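You operate a simulated robot arm through the tools that you are given. There is no shell and no other tool.

Carry out the task below with a simulated robot arm. There is one attempt and no reset: what you move stays moved.

TASK
Give the panel a quarter turn and paint its short edge; switch off after.
Fine: cross slide on SHORT; a full white coat; leave the table past the wheel.
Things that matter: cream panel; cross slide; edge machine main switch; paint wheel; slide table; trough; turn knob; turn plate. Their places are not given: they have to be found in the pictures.

Only the result counts: the job must be done as asked and must still hold three seconds after the hand-in. Knocking over, shifting, dropping, spilling or breaking anything else fails it.

THE ROBOT
A 6-joint arm with a fingered hand, fixed in place. Base frame: the origin is on the floor under the middle of its stand, x ahead of it, y to its left, z up. Units: mm, rad, N and s.
With the tool pointing down near the work surface it reaches from about 120 to 760 mm from the base axis. Its first joint turns from -2.007 to 2.007 rad. Payload 4 kg.
Tool frame: the origin (TCP) lies between the finger pads and is the grasp point; the fingertips stand 26 mm ahead of it; z points along the fingers, y is the line along which they close. The gripper opens to 164 mm; its body begins 73 mm behind the TCP. The gripper is a hand of 5 fingers: y runs from the thumb to the fingers, the wrist lies at [0, 0, -239] in the tool frame, and closing takes about 1.5 s.
Orientation is that of the tool frame in the base frame, as a unit quaternion [w, x, y, z]. With the fingers straight down and closing along the base's y, the tool's x points along the base's -x, its y along +y and its z along -z.

THE INTERFACE
- The arm moves only by the tool servo_tool. Its argument "moves" is a list of rows, each a list of 3 entries, a list of its own where there are three numbers: the turn, a rotation vector about the tool's x, y, z in rad, then the shift along the tool's x, y, z in mm, then the finger opening in mm, from 0 to 164. In form: [[[rx, ry, rz], [x, y, z], gripper], ...]. A call has 1 to 20 rows; each row is the pose to reach, as a shift and turn from the pose commanded when the call began, along the tool's axes at that moment. Rows are played at 5 a second. More than 50 mm and 0.15 rad between two rows, or a gripper value outside its range, and nothing of the call is played. A pose out of reach is approached as far as the arm can. The call stops where the force on the tool passes 80 N (or 10 N more than at its start, if that is more) or the arm is blocked; 0.2 s more then pass. The fingers move at their own pace (about 45 mm/s each) and stop on an object; they squeeze with about 25 N. The grip force told is the motor's: it shows also when the fingers shut on nothing. Time passes only in rows, and 0.2 s behind the last, so rows that repeat a pose let the fingers close. It gives the time, the measured TCP pose, the force on the tool (base axes), the opening and the grip force at its end, in the units of the frame above (readings bear some noise), with the torque about the TCP (base axes, N m) and any sound that the robot's microphone picked up.
- Cameras (640 x 400 px; columns grow to the right, rows downward): "scene" is fixed at [219.8, -650.1, 1648.9]; the picture's right is [0.79, 0.61, 0.00], its down [0.56, -0.72, -0.42] and it looks along [-0.26, 0.33, -0.91] (base axes); focal length 214 px, centre (320, 200). "wrist" rides on the gripper at [50, -70, -93] in the tool frame; the picture's right is [0.81, 0.59, 0.00], its down [-0.43, 0.60, -0.68] and it looks along [-0.40, 0.55, 0.74] (tool axes); focal length 270 px, centre (320, 200).
- grab_frame(camera): a new picture of that camera. The clock stands still meanwhile.
- move_column(by): slides the trunk up (or, below 0, down) by that many mm; the arm rides with it, the base frame stays. It gives what a move gives, with no picture.
- set_grasp(shape): the hand has 5 fingers and takes this shape, open, in about a second: jaw (thumb against the fingers, like two jaws); tri (thumb and two fingers); tip (a fingertip pinch); poke (one finger out to press); point (the index stretched); flat (the hand flat); cup (the hand cupped); fist (a fist). The gripper value then closes the fingers along that shape, each until it touches; the sizes above hold for jaw. It gives what a move gives, with no picture.
- locate(camera, pixels): for up to 12 pixels [column, row] of the newest picture of that camera ("zoom" is the newest enlarged one), the place [x, y, z] in the base frame of the surface seen there, good to about 2 mm. The clock stands still meanwhile.
- inspect(camera, box): a new picture of the part [left, top, right, bottom] of that camera's present view, enlarged. The clock stands still meanwhile.
- job_done(): hands the job in; it is judged then, once.

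Leave the gripper open and the arm clear of the work at the hand-in unless told otherwise.

The tools are called after "Emit:" by a JSON object that holds its "fn" and its "kwargs". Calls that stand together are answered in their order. servo_tool: Moves the arm, as the interface text tells. Its arguments: {"type":"object","properties":{"moves":{"type":"array","items":{"type":"array"}}},"required":["moves"]} The other tools are called the same way: move_column (by) moves the trunk up or down; set_grasp (shape) gives the hand a shape; grab_frame (camera) takes a picture; locate (camera, pixels) gives the place of the surface under pixels of a picture; inspect (camera, box) takes an enlarged picture of a part of a camera's view; job_done () hands the job in.

At the start:

```text
clock: 0.0
ee_pos: [7.4, -358.1, 1253.8]
orientation: [0.0, 0.0, 1.0, -0.001]
ft_force: [0.1, -0.7, 0.0]
wrist_torque: [0.02, -0.02, -0.02]
gripper_width: 163.7
finger_force: 0.1
shape: jaw
trunk travel left (down, up): [-875.0, 115.0]
```

scene: 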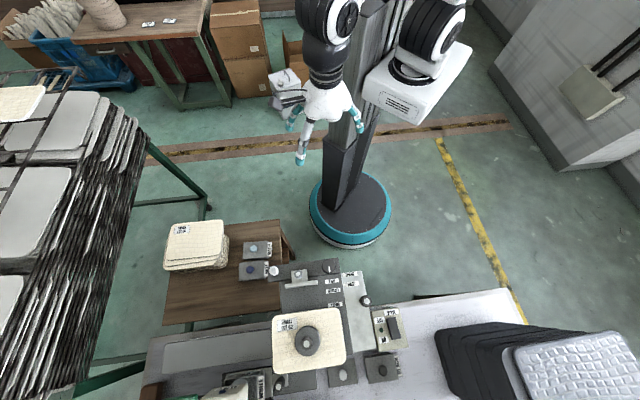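
wrist: 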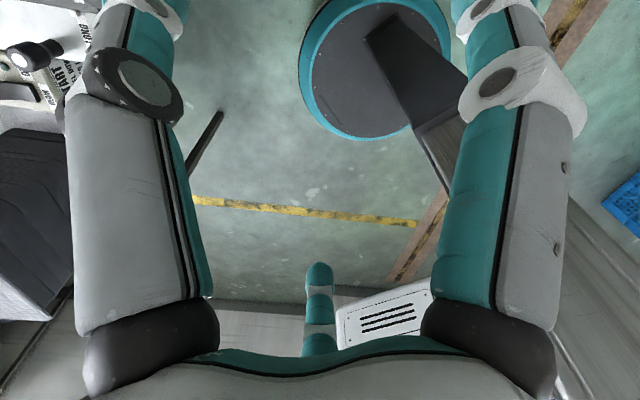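

I see the bench with a machine at the lower middle of the scene picture: a cream panel with a round knob around (307,340), switches around (390,325). I'll enlarge these parts first.

Emit:
{"fn": "inspect", "kwargs": {"camera": "scene", "box": [230, 250, 420, 400]}}

Emit:
{"fn": "inspect", "kwargs": {"camera": "scene", "box": [130, 210, 320, 400]}}

```text
2.67 times, centred on (325, 325) of scene
```

zoom: 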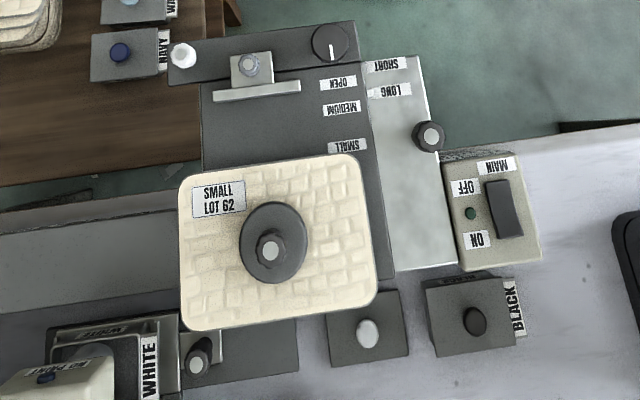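

```text
2.11 times, centred on (225, 305) of scene
```

zoom: 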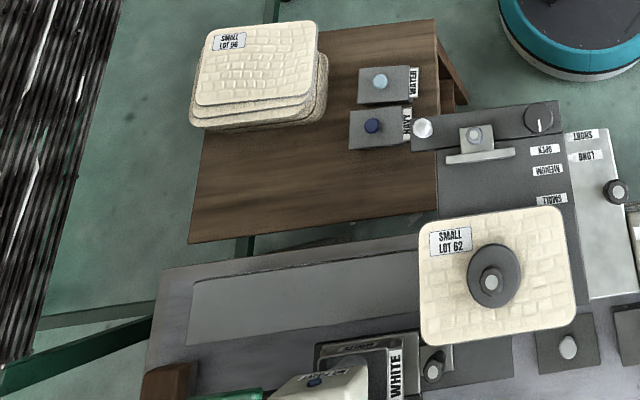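

The machine has labels SHORT/LONG, OPEN/MEDIUM/SMALL, MAIN ON/OFF, WHITE/BLACK/NAVY/WATER. I'll zoom in tighter on each area.

Emit:
{"fn": "inspect", "kwargs": {"camera": "scene", "box": [290, 255, 380, 315]}}

Emit:
{"fn": "inspect", "kwargs": {"camera": "scene", "box": [200, 340, 300, 400]}}

Emit:
{"fn": "inspect", "kwargs": {"camera": "scene", "box": [300, 300, 420, 390]}}

Emit:
{"fn": "inspect", "kwargs": {"camera": "scene", "box": [130, 310, 250, 400]}}

Emit:
{"fn": "inspect", "kwargs": {"camera": "scene", "box": [235, 230, 345, 300]}}

```text
6.67 times, centred on (335, 285) of scene
```

zoom: 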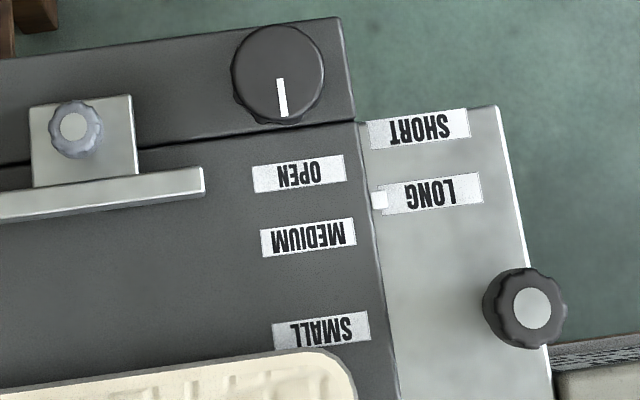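

```text
6.40 times, centred on (250, 370) of scene
```

zoom: 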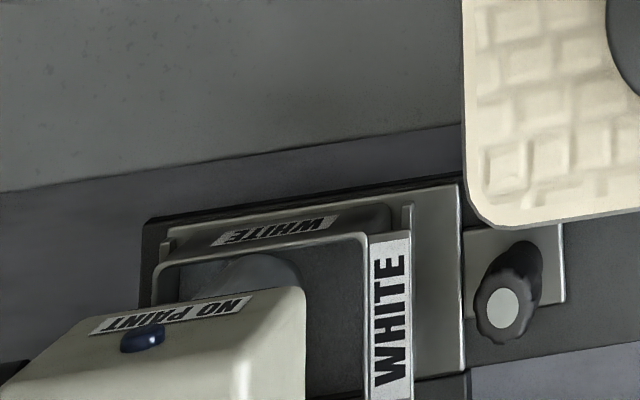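

```text
4.44 times, centred on (360, 345) of scene
```

zoom: 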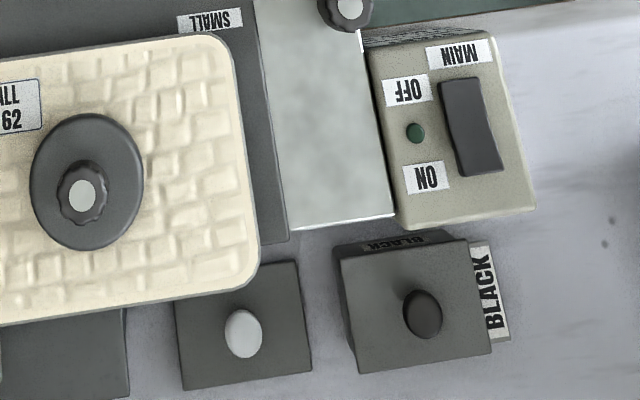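

```text
4.44 times, centred on (190, 355) of scene
```

zoom: 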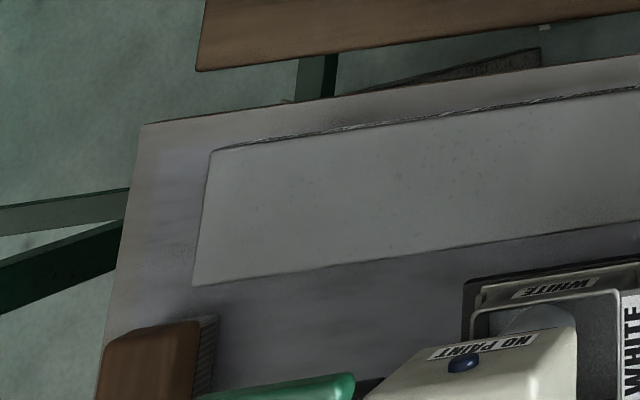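

```text
5.71 times, centred on (290, 265) of scene
```

zoom: 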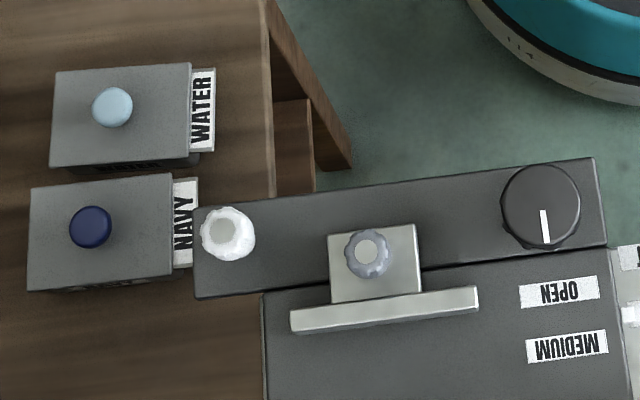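

I'll locate key points in the scene picture: panel corners, knob, rocker, cross-slide knob, clamp, wheel/trough.

Emit:
{"fn": "grab_frame", "kwargs": {"camera": "scene"}}

Emit:
{"fn": "inspect", "kwargs": {"camera": "scene", "box": [230, 250, 420, 400]}}

Emit:
{"fn": "locate", "kwargs": {"camera": "zoom", "pixels": [[270, 249], [295, 225], [188, 180], [350, 158], [380, 285], [190, 325], [431, 136], [410, 200], [510, 190], [508, 228], [470, 213], [480, 260]]}}

Emit:
{"fn": "locate", "kwargs": {"camera": "zoom", "pixels": [[183, 56], [248, 65], [330, 45], [255, 92], [300, 85], [240, 120], [120, 53], [196, 362], [205, 345], [366, 333], [473, 320], [90, 355]]}}

Emit:
{"fn": "locate", "kwargs": {"camera": "zoom", "pixels": [[46, 378], [30, 370], [150, 365], [290, 350], [390, 300], [60, 240], [20, 310], [345, 80], [375, 55], [425, 60], [455, 265], [395, 268]]}}

```text
taken
```

scene: 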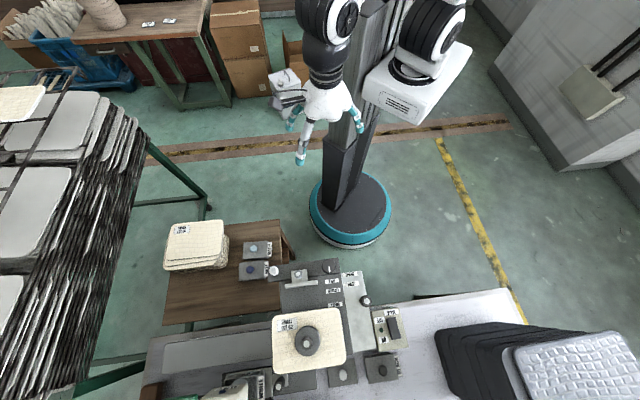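

```text
2.67 times, centred on (325, 325) of scene
```

zoom: 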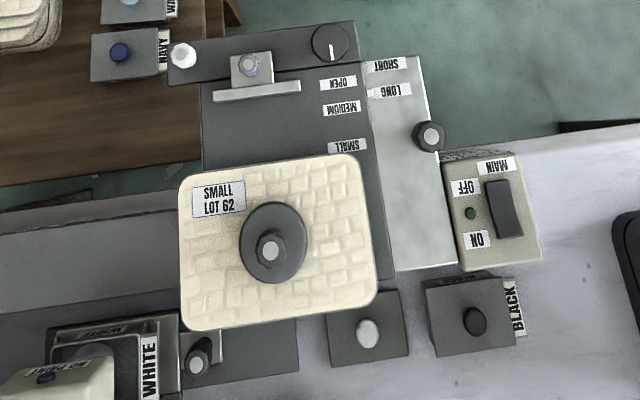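

```text
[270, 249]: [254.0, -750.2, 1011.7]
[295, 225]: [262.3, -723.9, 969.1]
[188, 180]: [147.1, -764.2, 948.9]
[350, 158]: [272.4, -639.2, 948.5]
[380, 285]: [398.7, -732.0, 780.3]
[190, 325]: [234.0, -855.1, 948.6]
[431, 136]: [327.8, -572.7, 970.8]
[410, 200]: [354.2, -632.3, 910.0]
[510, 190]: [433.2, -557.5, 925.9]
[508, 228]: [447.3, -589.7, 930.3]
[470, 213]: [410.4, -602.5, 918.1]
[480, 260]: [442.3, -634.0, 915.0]
```

```text
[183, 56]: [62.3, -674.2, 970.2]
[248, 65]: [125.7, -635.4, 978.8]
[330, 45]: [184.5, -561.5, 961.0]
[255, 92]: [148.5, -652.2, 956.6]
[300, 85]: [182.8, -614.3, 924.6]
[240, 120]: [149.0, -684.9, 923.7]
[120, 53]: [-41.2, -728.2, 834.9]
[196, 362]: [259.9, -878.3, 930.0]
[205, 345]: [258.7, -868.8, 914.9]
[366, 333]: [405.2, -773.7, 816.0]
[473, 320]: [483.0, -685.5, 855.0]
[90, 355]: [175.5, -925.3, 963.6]
```

```text
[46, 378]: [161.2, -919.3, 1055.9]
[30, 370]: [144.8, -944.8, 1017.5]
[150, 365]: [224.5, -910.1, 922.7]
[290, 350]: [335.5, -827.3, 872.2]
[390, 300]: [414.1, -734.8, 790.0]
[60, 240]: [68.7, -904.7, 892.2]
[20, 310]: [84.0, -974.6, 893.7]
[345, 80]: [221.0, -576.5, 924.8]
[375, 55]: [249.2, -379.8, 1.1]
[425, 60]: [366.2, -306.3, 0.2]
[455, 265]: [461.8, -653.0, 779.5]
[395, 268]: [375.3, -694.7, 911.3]
```

The machine sits at about 45° to the base (edges along (0.7,0.7)), panel centre near (254,-750), its top at z≈949, the disc knob top at z≈1012. The wrist camera looks away from the machine, so I'll turn the hand about its own axis by about 1.94 rad to look at it.

Emit:
{"fn": "servo_tool", "kwargs": {"moves": [[[0, 0, 0.14], [0, 0, 0], 164], [[0, 0, 0.28], [0, 0, 0], 164], [[0, 0, 0.42], [0, 0, 0], 164], [[0, 0, 0.56], [0, 0, 0], 164], [[0, 0, 0.7], [0, 0, 0], 164], [[0, 0, 0.84], [0, 0, 0], 164], [[0, 0, 0.98], [0, 0, 0], 164], [[0, 0, 1.12], [0, 0, 0], 164], [[0, 0, 1.26], [0, 0, 0], 164], [[0, 0, 1.4], [0, 0, 0], 164], [[0, 0, 1.54], [0, 0, 0], 164], [[0, 0, 1.68], [0, 0, 0], 164], [[0, 0, 1.82], [0, 0, 0], 164], [[0, 0, 1.94], [0, 0, 0], 164], [[0, 0, 1.94], [0, 0, 0], 164]]}}

Emit:
{"fn": "grab_frame", "kwargs": {"camera": "wrist"}}

Emit:
{"fn": "grab_frame", "kwargs": {"camera": "scene"}}

```text
clock: 3.2
ee_pos: [9.7, -351.5, 1199.9]
orientation: [-0.038, 0.821, 0.563, -0.089]
ft_force: [0.1, -0.8, -1.6]
wrist_torque: [0.01, 0.03, -0.03]
gripper_width: 164.2
finger_force: 0.1
shape: jaw
out of reach, approached as far as the arm can: row 1, 2, 3, 4, 5, 6, 7, 8, 9, 10, 11, 12, 13, 14, 15
trunk travel left (down, up): [-875.0, 115.0]
```

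```text
taken
```

wrist: 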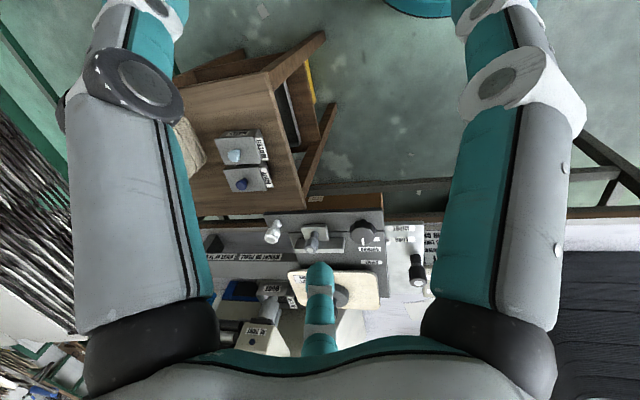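

```text
taken
```

scene: 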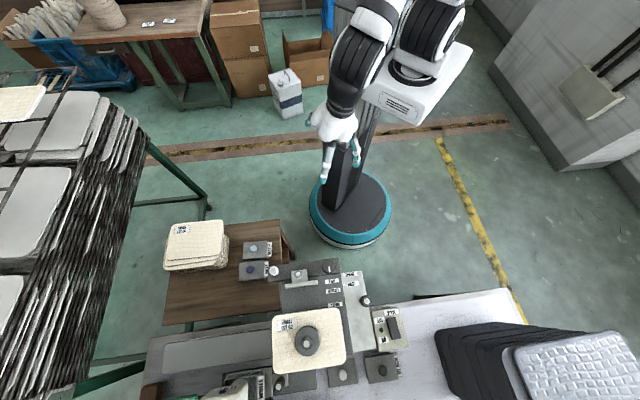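

The wrist camera now sees the machine. I'll enlarge the wrist view's central part.

Emit:
{"fn": "inspect", "kwargs": {"camera": "wrist", "box": [190, 190, 450, 360]}}

Emit:
{"fn": "inspect", "kwargs": {"camera": "wrist", "box": [350, 210, 450, 310]}}

Emit:
{"fn": "inspect", "kwargs": {"camera": "wrist", "box": [195, 230, 315, 355]}}

```text
2.35 times, centred on (320, 275) of wrist
```

zoom: 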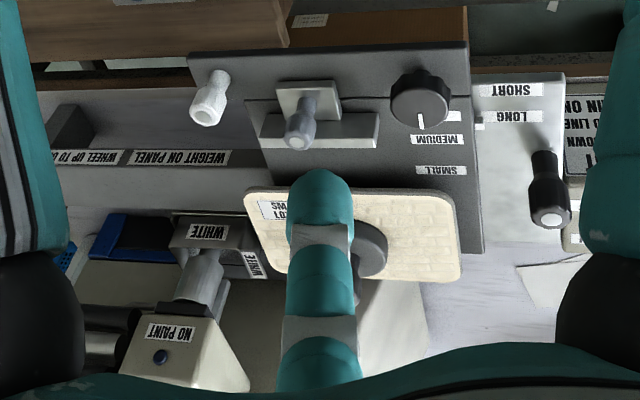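

```text
4.00 times, centred on (400, 260) of wrist
```

zoom: 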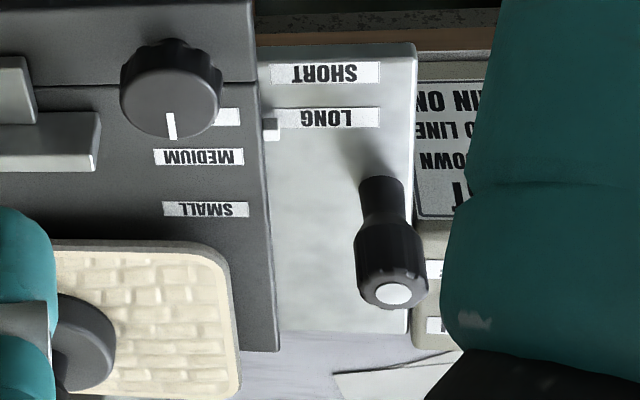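

```text
3.20 times, centred on (255, 292) of wrist
```

zoom: 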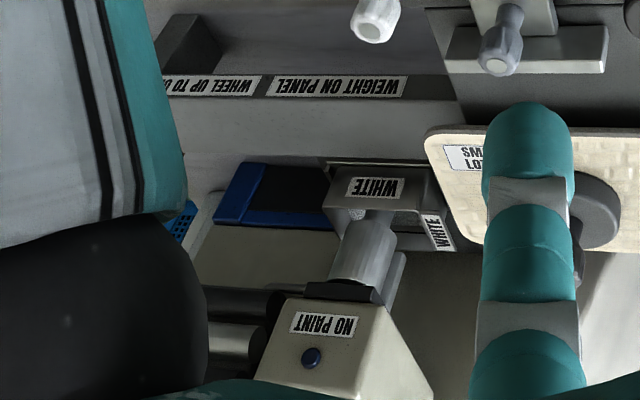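

There are instruction labels ("WHEEL UP TO ...", "WEIGHT ON PANEL", "MAIN ON ..."). I'll bring the hand lower and closer to about (130,-480,1150) to read these and check how commanded poses carry over.

Emit:
{"fn": "servo_tool", "kwargs": {"moves": [[[0, 0, 0], [-12, 26, 20], 164], [[0, 0, 0], [-24, 53, 40], 164], [[0, 0, 0], [-36, 80, 60], 164], [[0, 0, 0], [-48, 107, 80], 164], [[0, 0, 0], [-60, 133, 95], 164], [[0, 0, 0], [-69.4, 158.3, 104], 164], [[0, 0, 0], [-69.4, 158.3, 104], 164]]}}

Emit:
{"fn": "grab_frame", "kwargs": {"camera": "wrist"}}

```text
clock: 4.8
ee_pos: [108.8, -482.0, 1082.0]
orientation: [-0.038, 0.821, 0.562, -0.089]
ft_force: [0.2, -0.7, 0.2]
wrist_torque: [0.0, -0.02, -0.01]
gripper_width: 164.2
finger_force: 0.0
shape: jaw
trunk travel left (down, up): [-875.0, 115.0]
```

```text
taken
```

wrist: 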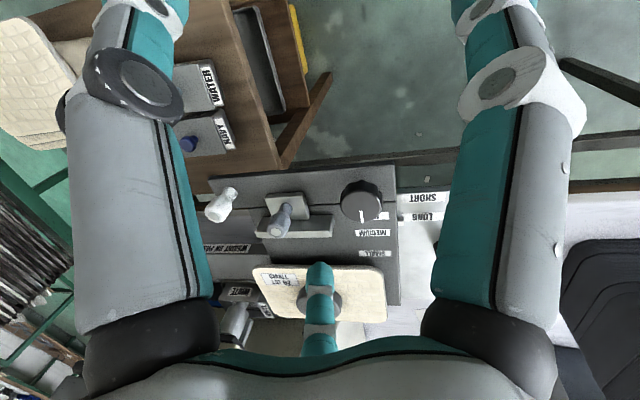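

The commanded pose follows the pose reached, so I compute from the measured pose. I'll move the hand right and up to about (250,-420,1150) to read the placard near the main switch.

Emit:
{"fn": "servo_tool", "kwargs": {"moves": [[[0, 0, 0], [25, 24, -24], 164], [[0, 0, 0], [50, 48, -48], 164], [[0, 0, 0], [75, 72, -72], 164], [[0, 0, 0], [100, 96, -96], 164], [[0, 0, 0], [100, 96, -96], 164]]}}

Emit:
{"fn": "grab_frame", "kwargs": {"camera": "wrist"}}

Emit:
{"fn": "inspect", "kwargs": {"camera": "wrist", "box": [190, 180, 450, 350]}}

```text
clock: 6.0
ee_pos: [247.0, -419.0, 1148.9]
orientation: [-0.036, 0.82, 0.562, -0.098]
ft_force: [0.8, -0.2, 0.9]
wrist_torque: [-0.01, 0.01, 0.0]
gripper_width: 163.9
finger_force: 0.1
shape: jaw
out of reach, approached as far as the arm can: row 4, 5
trunk travel left (down, up): [-875.0, 115.0]
```

```text
taken
```

wrist: 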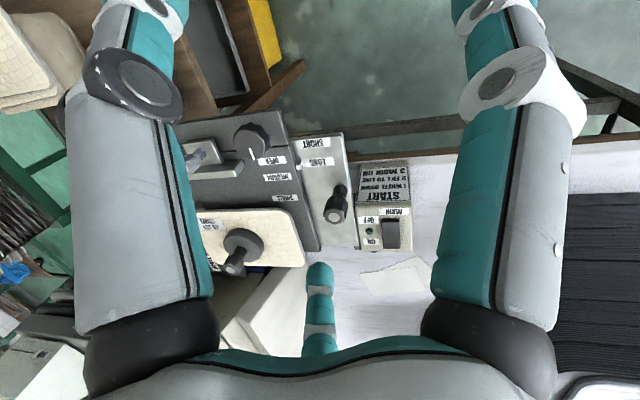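

```text
2.35 times, centred on (320, 265) of wrist
```

zoom: 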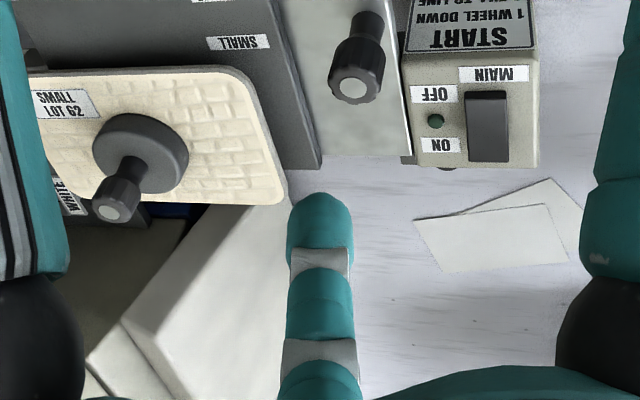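

Emit:
{"fn": "inspect", "kwargs": {"camera": "wrist", "box": [340, 150, 430, 260]}}

Emit:
{"fn": "inspect", "kwargs": {"camera": "wrist", "box": [180, 110, 350, 230]}}

Emit:
{"fn": "inspect", "kwargs": {"camera": "wrist", "box": [190, 195, 310, 285]}}

```text
3.64 times, centred on (385, 205) of wrist
```

zoom: 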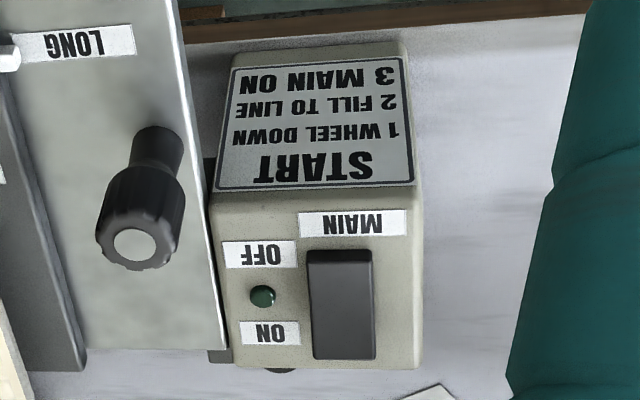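

```text
3.33 times, centred on (265, 170) of wrist
```

zoom: 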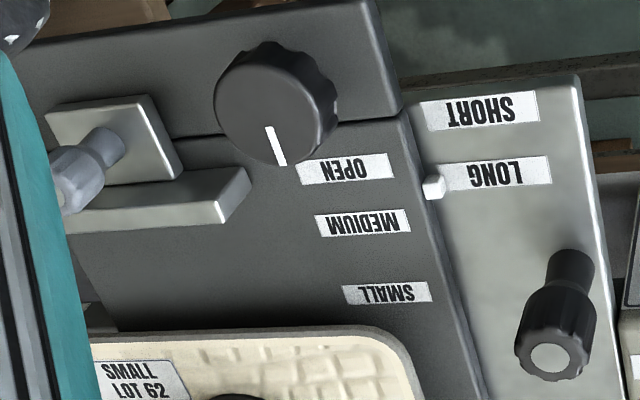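

```text
4.44 times, centred on (250, 240) of wrist
```

zoom: 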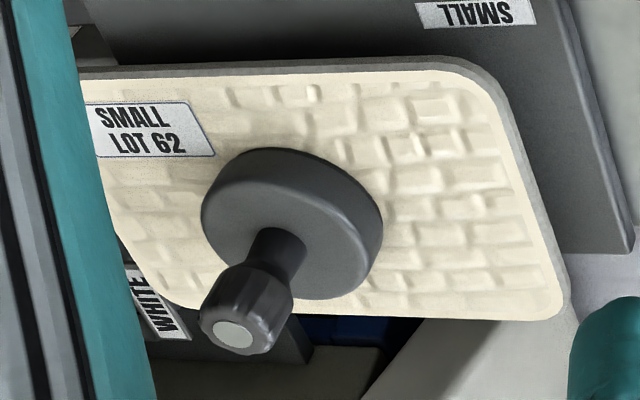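

The START placard reads "1 WHEEL DOWN, 2 FILL TO LINE, 3 MAIN ON". The MAIN rocker's lamp is dark green (off). Next I'll look at the trough and paint wheel and the other placards, moving to about (80,-640,1160) and straightening the tool.

Emit:
{"fn": "servo_tool", "kwargs": {"moves": [[[-0.028, 0.02, 0], [-44, -12, 6], 164], [[-0.057, 0.04, 0], [-88, -25, 11], 164], [[-0.086, 0.06, 0], [-132, -37, 17], 164], [[-0.114, 0.08, 0], [-176, -50, 23], 164], [[-0.143, 0.1, 0], [-220, -62, 28], 164], [[-0.171, 0.121, 0], [-265, -74, 34], 164], [[-0.171, 0.121, 0], [-265, -74, 34], 164]]}}

Emit:
{"fn": "grab_frame", "kwargs": {"camera": "wrist"}}

Emit:
{"fn": "inspect", "kwargs": {"camera": "wrist", "box": [190, 130, 450, 350]}}

```text
clock: 7.6
ee_pos: [76.5, -604.8, 1123.1]
orientation: [-0.026, 0.82, 0.562, -0.104]
ft_force: [0.0, -0.2, 0.7]
wrist_torque: [0.0, 0.02, 0.02]
gripper_width: 164.2
finger_force: 0.0
shape: jaw
out of reach, approached as far as the arm can: row 1, 2, 3, 4, 5, 6, 7
trunk travel left (down, up): [-875.0, 115.0]
```

```text
taken
```

wrist: 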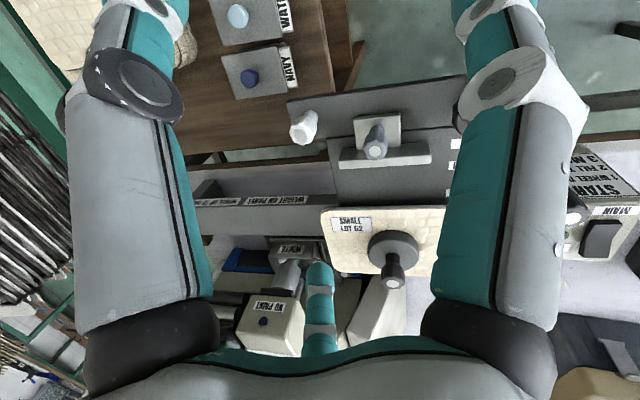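

```text
1.82 times, centred on (320, 240) of wrist
```

zoom: 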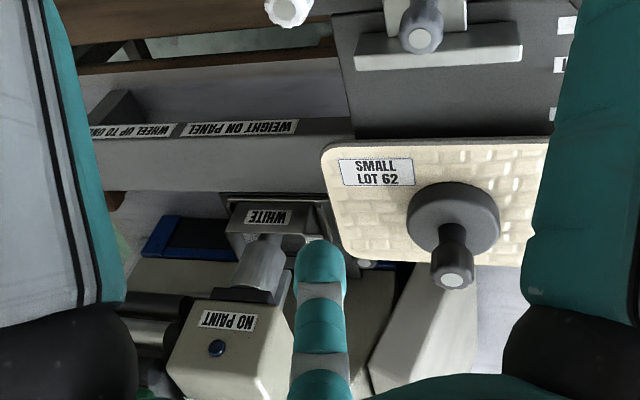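

I'll read the placards along the rail and look into the trough/wheel area.

Emit:
{"fn": "inspect", "kwargs": {"camera": "wrist", "box": [190, 170, 350, 270]}}

Emit:
{"fn": "inspect", "kwargs": {"camera": "wrist", "box": [210, 230, 310, 350]}}

Emit:
{"fn": "inspect", "kwargs": {"camera": "wrist", "box": [330, 190, 450, 350]}}

```text
4.00 times, centred on (270, 220) of wrist
```

zoom: 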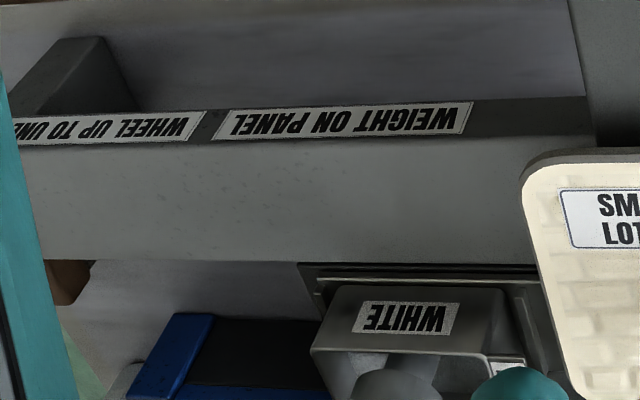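

```text
3.33 times, centred on (260, 290) of wrist
```

zoom: 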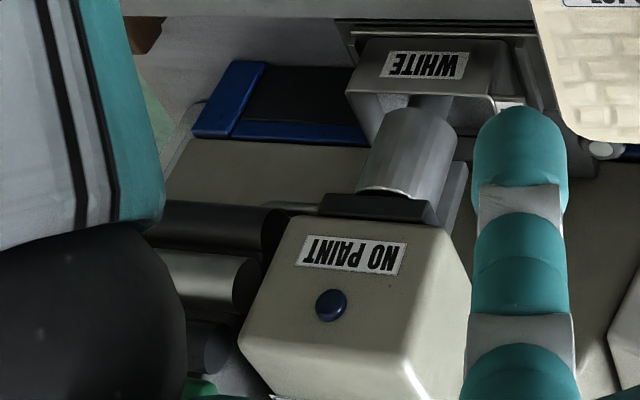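

```text
2.50 times, centred on (390, 270) of wrist
```

zoom: 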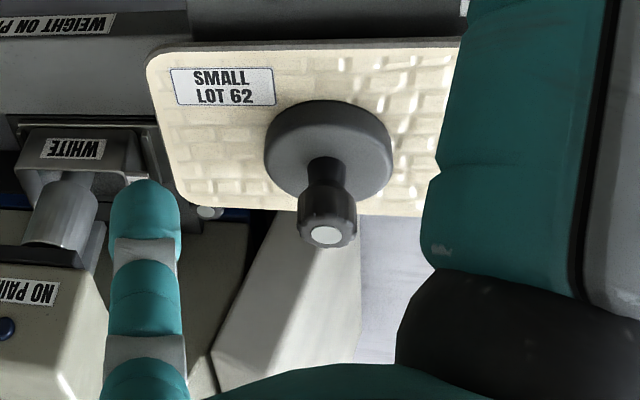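

I'll zoom hard on the scene camera's trough area and the knobs at the machine's far side.

Emit:
{"fn": "inspect", "kwargs": {"camera": "scene", "box": [215, 365, 275, 400]}}

Emit:
{"fn": "inspect", "kwargs": {"camera": "scene", "box": [265, 360, 325, 400]}}

Emit:
{"fn": "inspect", "kwargs": {"camera": "scene", "box": [280, 320, 340, 360]}}

Emit:
{"fn": "inspect", "kwargs": {"camera": "scene", "box": [135, 360, 235, 400]}}

```text
10.67 times, centred on (245, 382) of scene
```

zoom: 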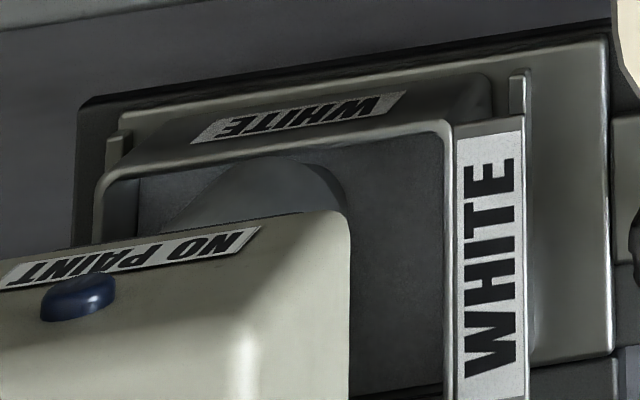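

```text
10.00 times, centred on (295, 380) of scene
```

zoom: 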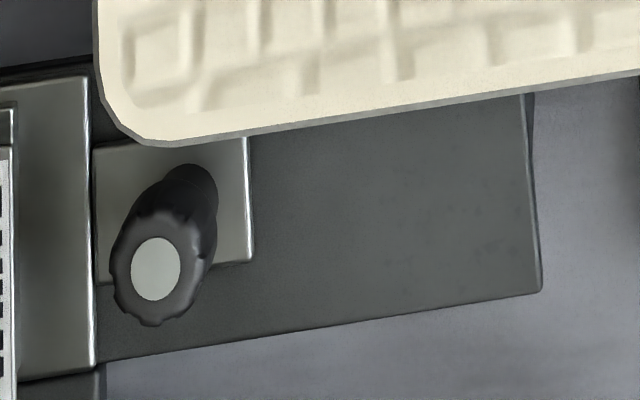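

```text
10.00 times, centred on (310, 340) of scene
```

zoom: 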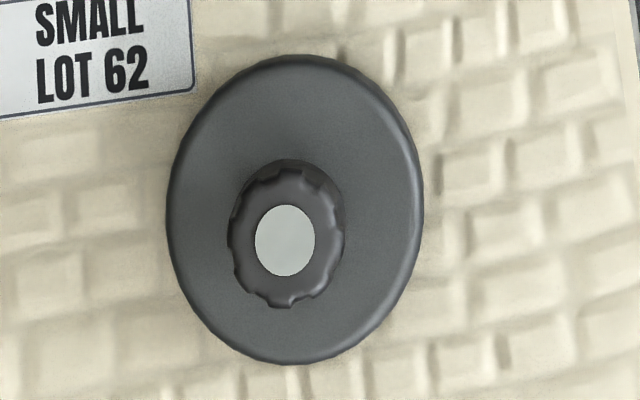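

```text
6.40 times, centred on (185, 380) of scene
```

zoom: 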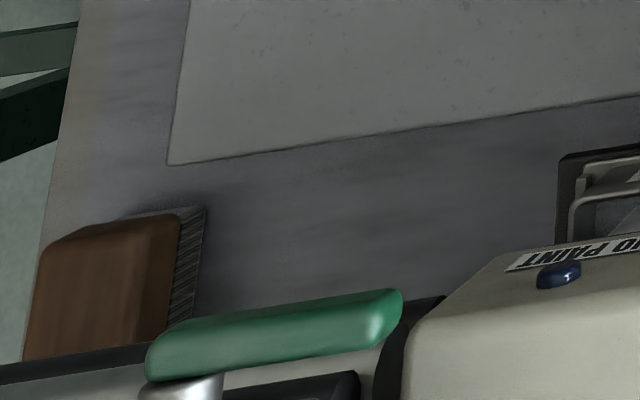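

I can't tell yet if the trough holds paint. I'll raise the trunk 110 mm so the hand can look from higher, then look again.

Emit:
{"fn": "move_column", "kwargs": {"by": 110}}

Emit:
{"fn": "grab_frame", "kwargs": {"camera": "wrist"}}

```text
clock: 9.0
ee_pos: [75.7, -604.8, 1234.7]
orientation: [-0.028, 0.82, 0.562, -0.103]
ft_force: [0.0, -0.9, 0.1]
wrist_torque: [-0.01, -0.03, 0.03]
gripper_width: 164.0
finger_force: 0.0
shape: jaw
trunk travel left (down, up): [-985.0, 5.0]
```

```text
taken
```

wrist: 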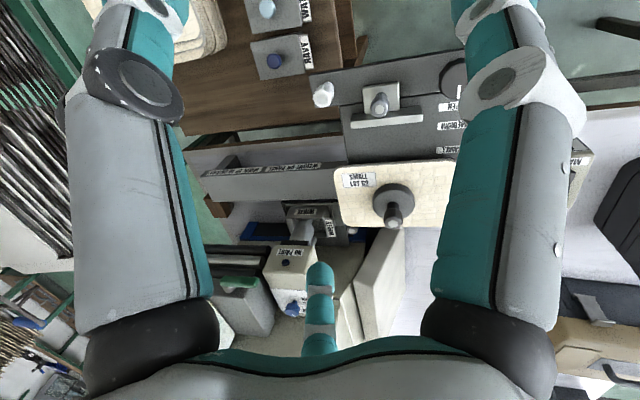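

Next I move farther out to about (110,-700,1220), straightening the tool, for a view into the trough.

Emit:
{"fn": "servo_tool", "kwargs": {"moves": [[[-0.04, 0.035, 0], [-18, 17, 4], 164], [[-0.08, 0.07, 0], [-37, 34, 7], 164], [[-0.12, 0.1, 0], [-55, 51, 11], 164], [[-0.162, 0.138, 0], [-74, 68, 14], 164], [[-0.162, 0.138, 0], [-74, 68, 14], 164]]}}

Emit:
{"fn": "grab_frame", "kwargs": {"camera": "wrist"}}

Emit:
{"fn": "inspect", "kwargs": {"camera": "wrist", "box": [200, 80, 440, 340]}}

```text
clock: 10.2
ee_pos: [107.9, -657.7, 1196.4]
orientation: [-0.019, 0.82, 0.561, -0.11]
ft_force: [0.0, -0.2, -0.5]
wrist_torque: [-0.01, 0.02, -0.03]
gripper_width: 163.9
finger_force: 0.1
shape: jaw
out of reach, approached as far as the arm can: row 1, 2, 3, 4, 5
trunk travel left (down, up): [-985.0, 5.0]
```

```text
taken
```

wrist: 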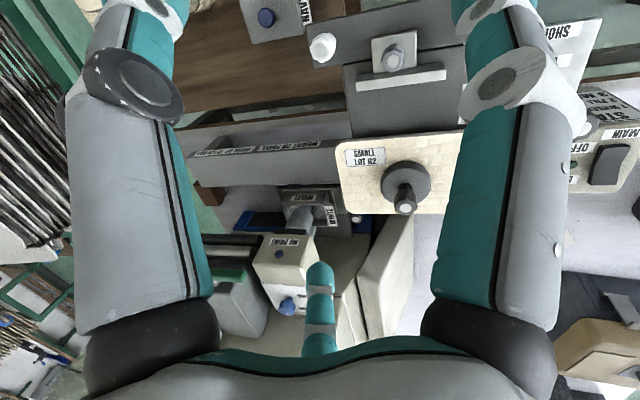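

```text
1.54 times, centred on (320, 210) of wrist
```

zoom: 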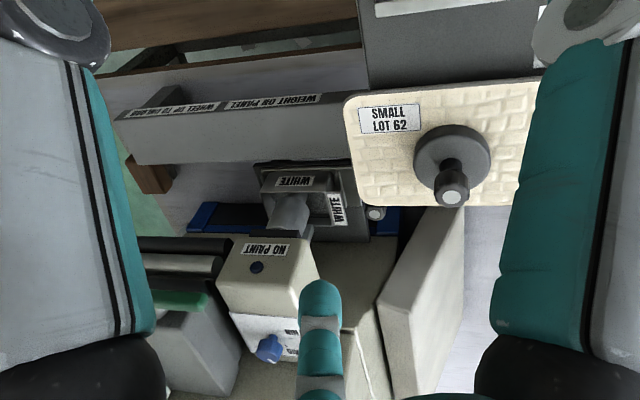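

The placards along the rail can be read from here; I'll enlarge the trough and placards.

Emit:
{"fn": "inspect", "kwargs": {"camera": "wrist", "box": [255, 170, 375, 250]}}

Emit:
{"fn": "inspect", "kwargs": {"camera": "wrist", "box": [190, 120, 350, 220]}}

Emit:
{"fn": "inspect", "kwargs": {"camera": "wrist", "box": [200, 200, 320, 340]}}

Emit:
{"fn": "inspect", "kwargs": {"camera": "wrist", "box": [300, 0, 470, 110]}}

```text
5.00 times, centred on (315, 210) of wrist
```

zoom: 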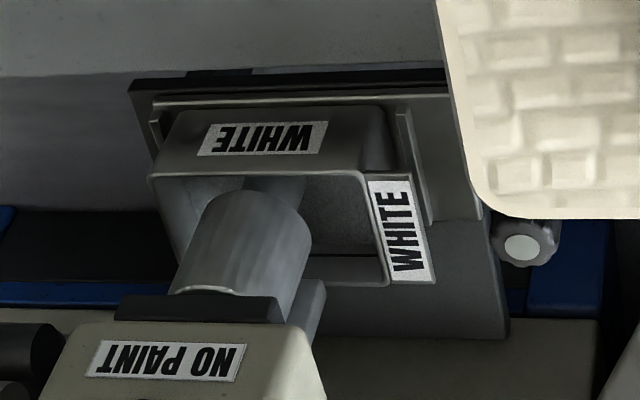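

```text
4.00 times, centred on (270, 170) of wrist
```

zoom: 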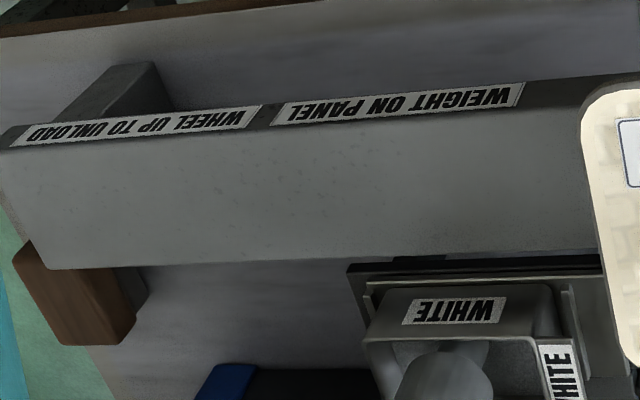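

```text
2.86 times, centred on (260, 270) of wrist
```

zoom: 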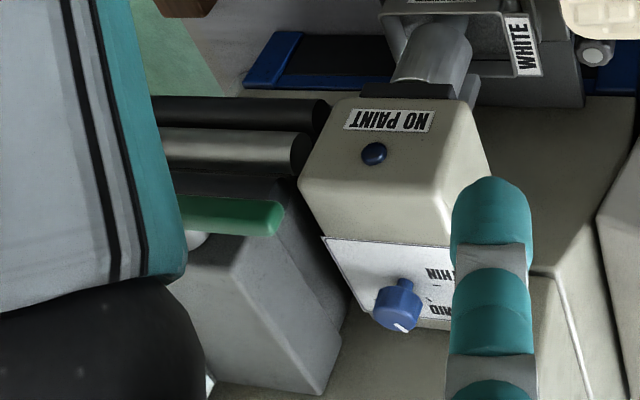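

```text
3.64 times, centred on (385, 55) of wrist
```

zoom: 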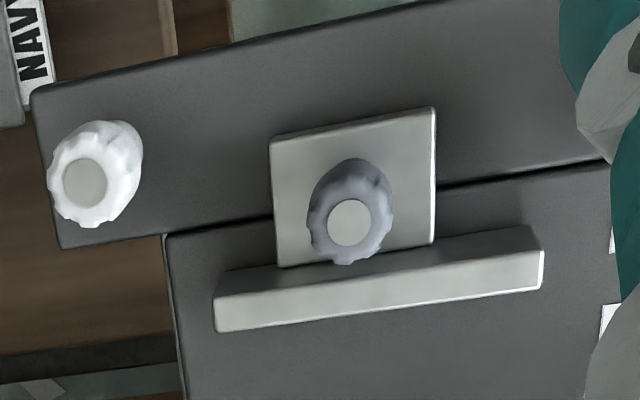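

Now I read "WEIGHT ON PANEL" and "WHEEL UP TO UNLOAD", and there's a blue THIN/MID knob on the wheel housing. I'll measure the heights of bar, plate, knobs using the scene camera zoom.

Emit:
{"fn": "inspect", "kwargs": {"camera": "scene", "box": [260, 250, 380, 320]}}

Emit:
{"fn": "locate", "kwargs": {"camera": "zoom", "pixels": [[50, 125], [130, 140], [270, 90], [380, 50], [440, 75], [445, 120], [350, 95], [360, 80], [190, 120], [250, 110], [215, 145], [200, 200]]}}

Emit:
{"fn": "locate", "kwargs": {"camera": "zoom", "pixels": [[72, 113], [200, 105], [350, 130], [470, 130], [466, 170], [480, 200], [575, 245], [560, 260], [540, 300], [600, 330], [420, 250], [437, 168]]}}

```text
5.33 times, centred on (320, 285) of scene
```

zoom: 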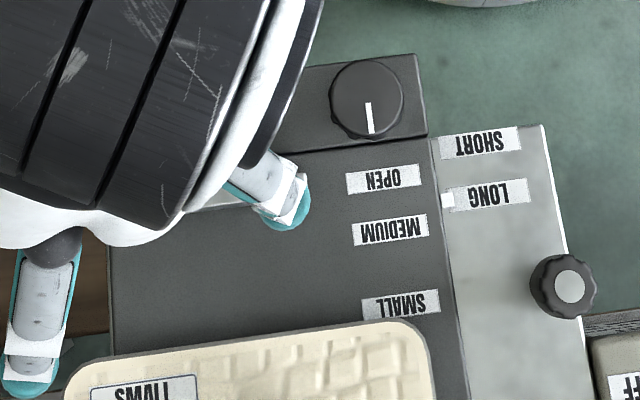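

```text
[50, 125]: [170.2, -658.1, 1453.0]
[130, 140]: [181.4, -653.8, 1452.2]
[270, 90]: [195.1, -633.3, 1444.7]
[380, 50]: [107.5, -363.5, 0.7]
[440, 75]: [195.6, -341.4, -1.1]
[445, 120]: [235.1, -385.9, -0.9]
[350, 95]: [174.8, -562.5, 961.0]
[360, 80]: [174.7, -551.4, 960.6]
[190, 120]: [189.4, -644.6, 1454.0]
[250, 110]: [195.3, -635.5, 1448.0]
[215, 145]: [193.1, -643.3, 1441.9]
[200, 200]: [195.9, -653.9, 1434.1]
```

```text
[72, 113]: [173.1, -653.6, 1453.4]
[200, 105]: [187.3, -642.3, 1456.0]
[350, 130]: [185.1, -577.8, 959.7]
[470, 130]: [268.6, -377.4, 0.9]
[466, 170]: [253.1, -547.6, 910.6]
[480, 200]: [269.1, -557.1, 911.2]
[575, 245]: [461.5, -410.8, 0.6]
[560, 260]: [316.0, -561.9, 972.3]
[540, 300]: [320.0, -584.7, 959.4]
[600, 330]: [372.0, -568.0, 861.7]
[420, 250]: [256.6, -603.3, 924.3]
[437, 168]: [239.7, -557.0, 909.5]
```

The arm blocks the scene view of the bar, so I use the present wrist picture to measure: white knob (322,47), fence knob (392,55), bar, fence bar, plate, weight knob, trough, bracket and wheel.

Emit:
{"fn": "grab_frame", "kwargs": {"camera": "wrist"}}

Emit:
{"fn": "locate", "kwargs": {"camera": "wrist", "pixels": [[322, 47], [345, 45], [375, 20], [360, 70], [393, 55], [400, 77], [420, 100], [404, 206], [390, 170], [425, 180], [350, 190], [440, 150]]}}

Emit:
{"fn": "locate", "kwargs": {"camera": "wrist", "pixels": [[285, 187], [300, 197], [300, 215], [325, 215], [343, 210], [358, 218], [281, 245], [262, 165], [240, 150], [290, 242], [315, 215], [330, 200]]}}

```text
taken
```

wrist: 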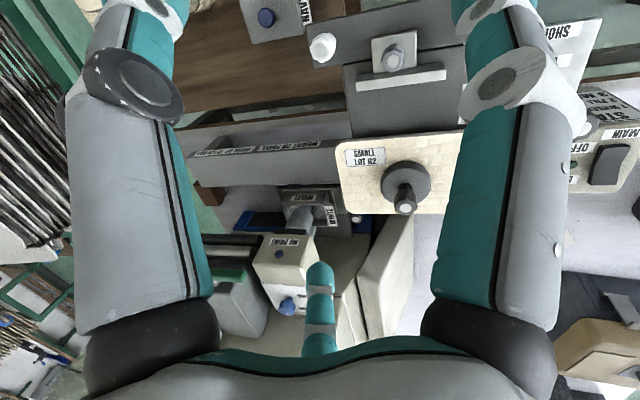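

```text
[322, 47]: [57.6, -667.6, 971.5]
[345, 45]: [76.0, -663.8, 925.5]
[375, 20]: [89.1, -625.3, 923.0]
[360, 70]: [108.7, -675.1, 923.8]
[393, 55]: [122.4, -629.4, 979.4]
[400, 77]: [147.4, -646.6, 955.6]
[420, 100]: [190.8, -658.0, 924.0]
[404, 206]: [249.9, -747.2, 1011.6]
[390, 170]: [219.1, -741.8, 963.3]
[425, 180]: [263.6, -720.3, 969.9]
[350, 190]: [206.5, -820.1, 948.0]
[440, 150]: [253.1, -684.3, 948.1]
```

```text
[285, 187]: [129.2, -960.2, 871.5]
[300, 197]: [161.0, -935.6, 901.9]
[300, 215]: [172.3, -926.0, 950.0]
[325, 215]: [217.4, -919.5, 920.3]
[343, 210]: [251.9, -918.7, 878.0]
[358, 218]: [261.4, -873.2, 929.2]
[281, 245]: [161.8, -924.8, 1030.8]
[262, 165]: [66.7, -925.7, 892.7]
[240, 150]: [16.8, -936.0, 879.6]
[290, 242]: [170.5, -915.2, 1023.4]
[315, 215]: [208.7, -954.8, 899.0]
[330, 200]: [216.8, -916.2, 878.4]
```

Bar and dark plate are both at z≈924; weight disc top ≈969; knob tops known. Next I look from farther right, near (260,-560,1250), to see the white-capped block, the BLACK block and the trough's right side.

Emit:
{"fn": "servo_tool", "kwargs": {"moves": [[[0, 0, 0], [35, 22, -20], 164], [[0, 0, 0], [70, 44, -38], 164], [[0, 0, 0], [105, 66, -57], 164], [[0, 0, 0], [140, 88, -76], 164], [[0, 0, 0], [140, 88, -76], 164]]}}

Emit:
{"fn": "grab_frame", "kwargs": {"camera": "wrist"}}

Emit:
{"fn": "grab_frame", "kwargs": {"camera": "scene"}}

```text
clock: 11.4
ee_pos: [248.7, -553.7, 1234.4]
orientation: [-0.02, 0.82, 0.562, -0.109]
ft_force: [-0.6, -0.1, 1.1]
wrist_torque: [0.03, -0.03, 0.01]
gripper_width: 164.3
finger_force: 0.0
shape: jaw
trunk travel left (down, up): [-985.0, 5.0]
```

```text
taken
```

wrist: 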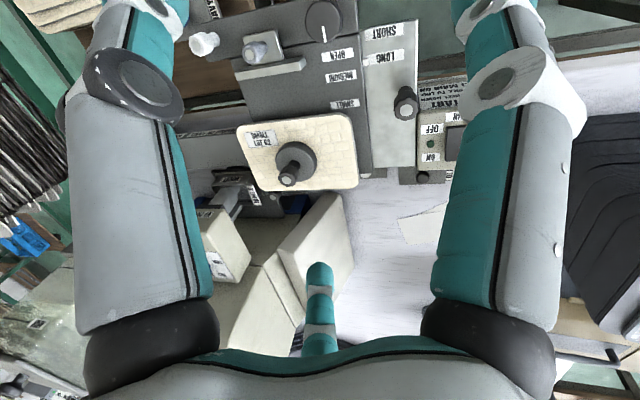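

```text
taken
```

scene: 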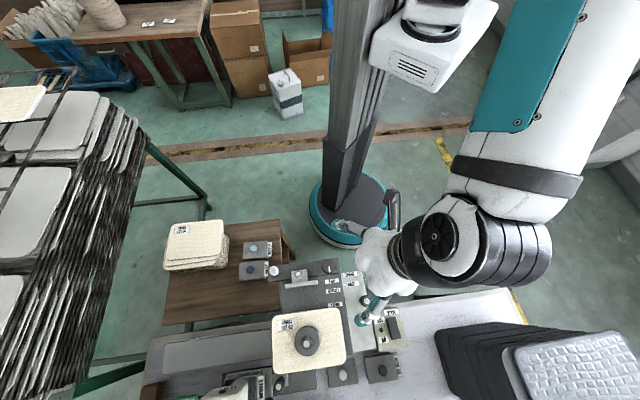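

Emit:
{"fn": "inspect", "kwargs": {"camera": "wrist", "box": [200, 150, 300, 240]}}

Emit:
{"fn": "inspect", "kwargs": {"camera": "wrist", "box": [340, 90, 470, 200]}}

Emit:
{"fn": "inspect", "kwargs": {"camera": "wrist", "box": [170, 0, 440, 140]}}

Emit:
{"fn": "inspect", "kwargs": {"camera": "wrist", "box": [230, 100, 370, 220]}}

```text
4.44 times, centred on (250, 195) of wrist
```

zoom: 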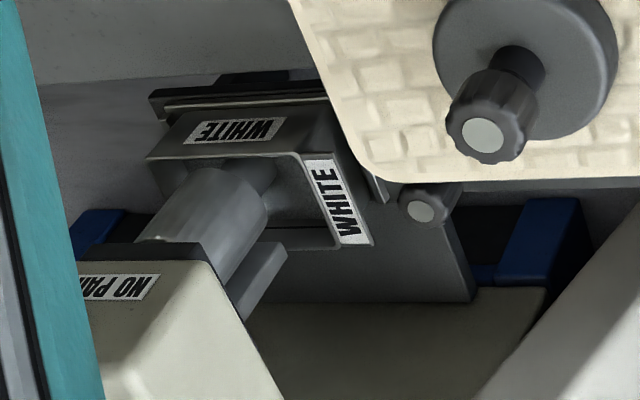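

```text
3.64 times, centred on (405, 145) of wrist
```

zoom: 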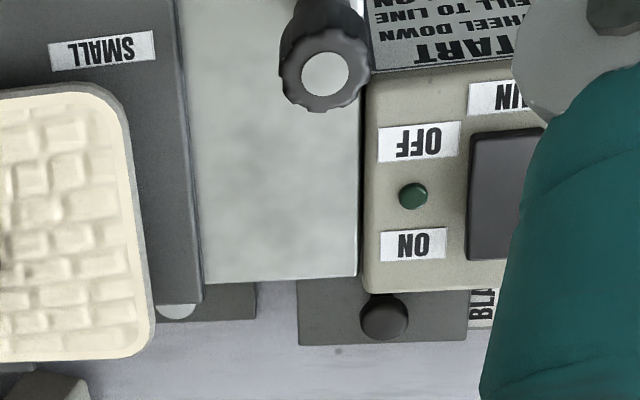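

```text
2.37 times, centred on (305, 70) of wrist
```

zoom: 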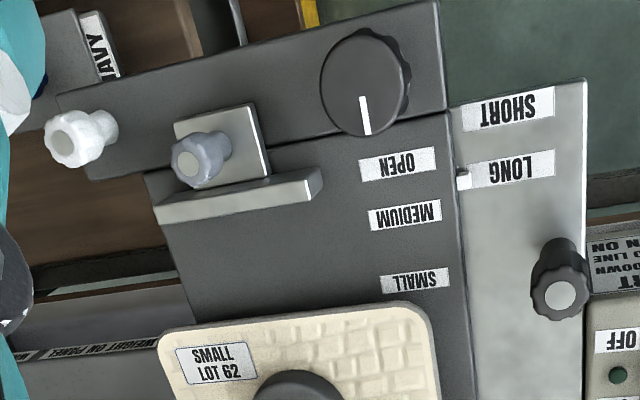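

```text
3.33 times, centred on (300, 160) of wrist
```

zoom: 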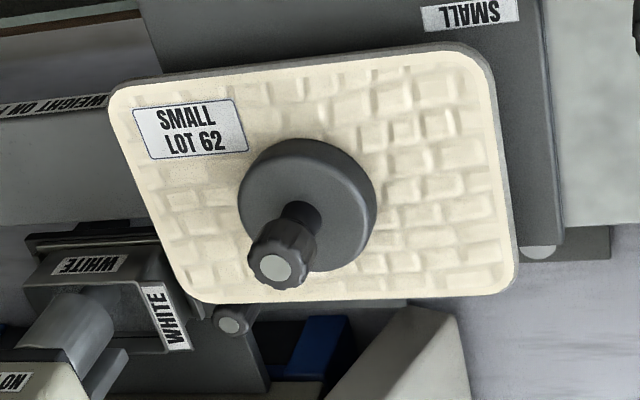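

The disc on the panel looks like the weight ("WEIGHT ON PANEL"). I want a look into the trough: I move to about (50,-720,1210), turning the hand about 0.72 rad back so the camera faces +x.

Emit:
{"fn": "servo_tool", "kwargs": {"moves": [[[-0.034, 0.016, -0.119], [-36, -20, 13], 164], [[-0.069, 0.031, -0.239], [-73, -39, 26], 164], [[-0.103, 0.047, -0.358], [-109, -59, 39], 164], [[-0.137, 0.063, -0.477], [-146, -78, 52], 164], [[-0.172, 0.078, -0.597], [-182, -98, 65], 164], [[-0.206, 0.094, -0.716], [-218, -117, 78], 164], [[-0.206, 0.094, -0.716], [-218, -117, 78], 164]]}}

Emit:
{"fn": "grab_frame", "kwargs": {"camera": "wrist"}}

```text
clock: 13.0
ee_pos: [53.6, -675.0, 1188.3]
orientation: [-0.066, 0.57, 0.814, -0.092]
ft_force: [0.4, -0.4, 0.5]
wrist_torque: [0.01, 0.02, 0.0]
gripper_width: 163.9
finger_force: 0.1
shape: jaw
out of reach, approached as far as the arm can: row 1, 2, 3, 4, 5, 6, 7
trunk travel left (down, up): [-985.0, 5.0]
```

```text
taken
```

wrist: 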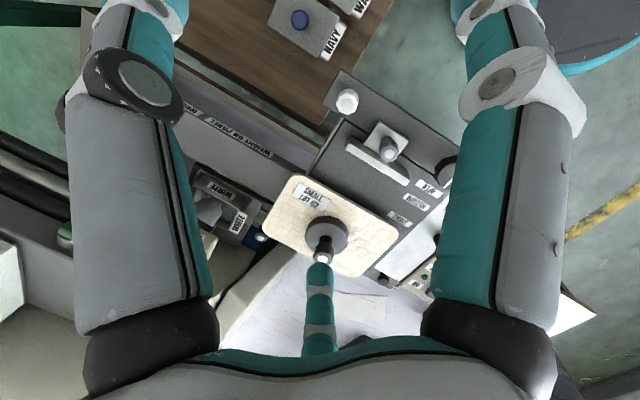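

Emit:
{"fn": "inspect", "kwargs": {"camera": "wrist", "box": [185, 155, 285, 255]}}

Emit:
{"fn": "inspect", "kwargs": {"camera": "wrist", "box": [320, 60, 450, 290]}}

```text
4.00 times, centred on (235, 205) of wrist
```

zoom: 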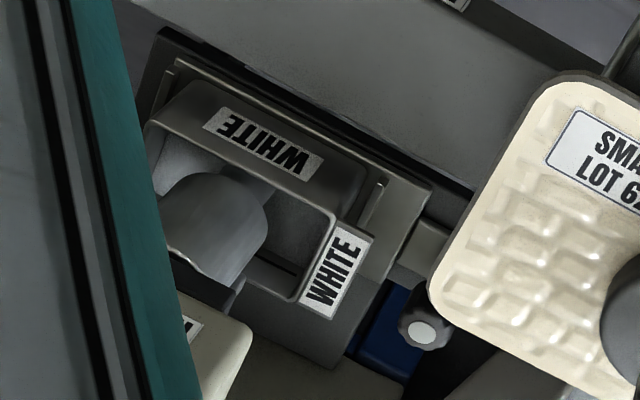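

```text
1.74 times, centred on (385, 175) of wrist
```

zoom: 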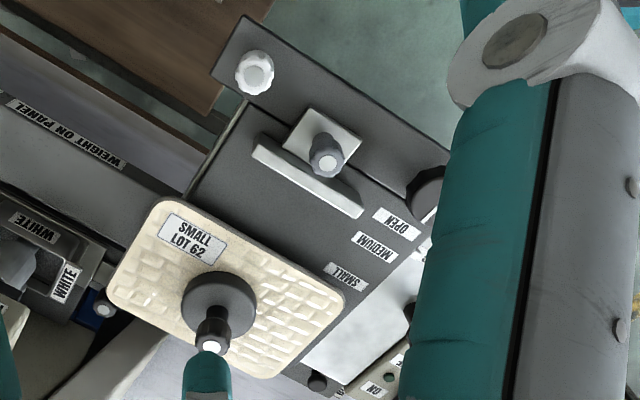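

Emit:
{"fn": "inspect", "kwargs": {"camera": "wrist", "box": [200, 175, 250, 235]}}

Emit:
{"fn": "locate", "kwargs": {"camera": "zoom", "pixels": [[150, 60], [250, 130], [300, 200], [380, 190], [400, 260], [420, 300], [330, 330], [200, 200], [250, 270], [160, 300], [480, 230], [560, 250]]}}

```text
6.67 times, centred on (225, 205) of wrist
```

zoom: 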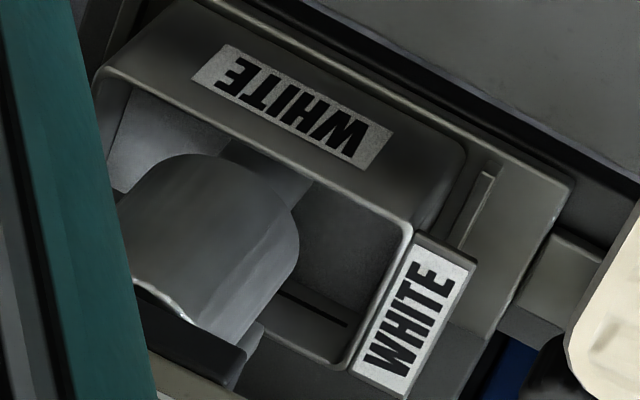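

```text
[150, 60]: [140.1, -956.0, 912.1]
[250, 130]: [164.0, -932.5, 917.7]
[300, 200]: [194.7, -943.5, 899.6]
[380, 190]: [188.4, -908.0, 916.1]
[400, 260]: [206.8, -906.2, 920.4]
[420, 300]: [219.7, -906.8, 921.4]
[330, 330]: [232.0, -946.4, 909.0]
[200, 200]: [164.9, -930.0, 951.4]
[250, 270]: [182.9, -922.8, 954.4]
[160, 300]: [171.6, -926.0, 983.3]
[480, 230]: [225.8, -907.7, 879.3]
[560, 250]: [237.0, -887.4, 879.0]
```

A black line shows inside the trough (the fill line, about zoom (310,305)). I'll sample the inner surfaces to tell the paint level.

Emit:
{"fn": "locate", "kwargs": {"camera": "zoom", "pixels": [[320, 220], [345, 240], [360, 270], [310, 260], [320, 290], [345, 322], [290, 300], [300, 320], [150, 150], [190, 135], [280, 175], [255, 165]]}}

Emit:
{"fn": "inspect", "kwargs": {"camera": "wrist", "box": [235, 195, 260, 235]}}

```text
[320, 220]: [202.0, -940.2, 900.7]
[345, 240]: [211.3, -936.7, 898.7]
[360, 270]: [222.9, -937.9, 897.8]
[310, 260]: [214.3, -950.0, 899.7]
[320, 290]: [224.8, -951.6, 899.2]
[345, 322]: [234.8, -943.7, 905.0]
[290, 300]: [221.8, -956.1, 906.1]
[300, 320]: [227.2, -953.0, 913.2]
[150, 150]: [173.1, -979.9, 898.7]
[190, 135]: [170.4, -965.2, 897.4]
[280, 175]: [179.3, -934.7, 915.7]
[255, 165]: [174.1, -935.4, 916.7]
```

```text
10.00 times, centred on (248, 215) of wrist
```

zoom: 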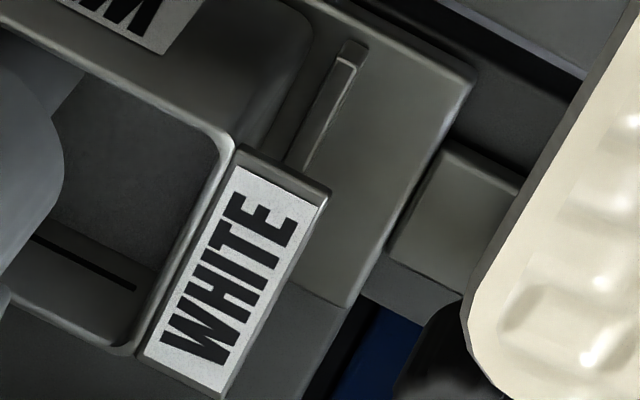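

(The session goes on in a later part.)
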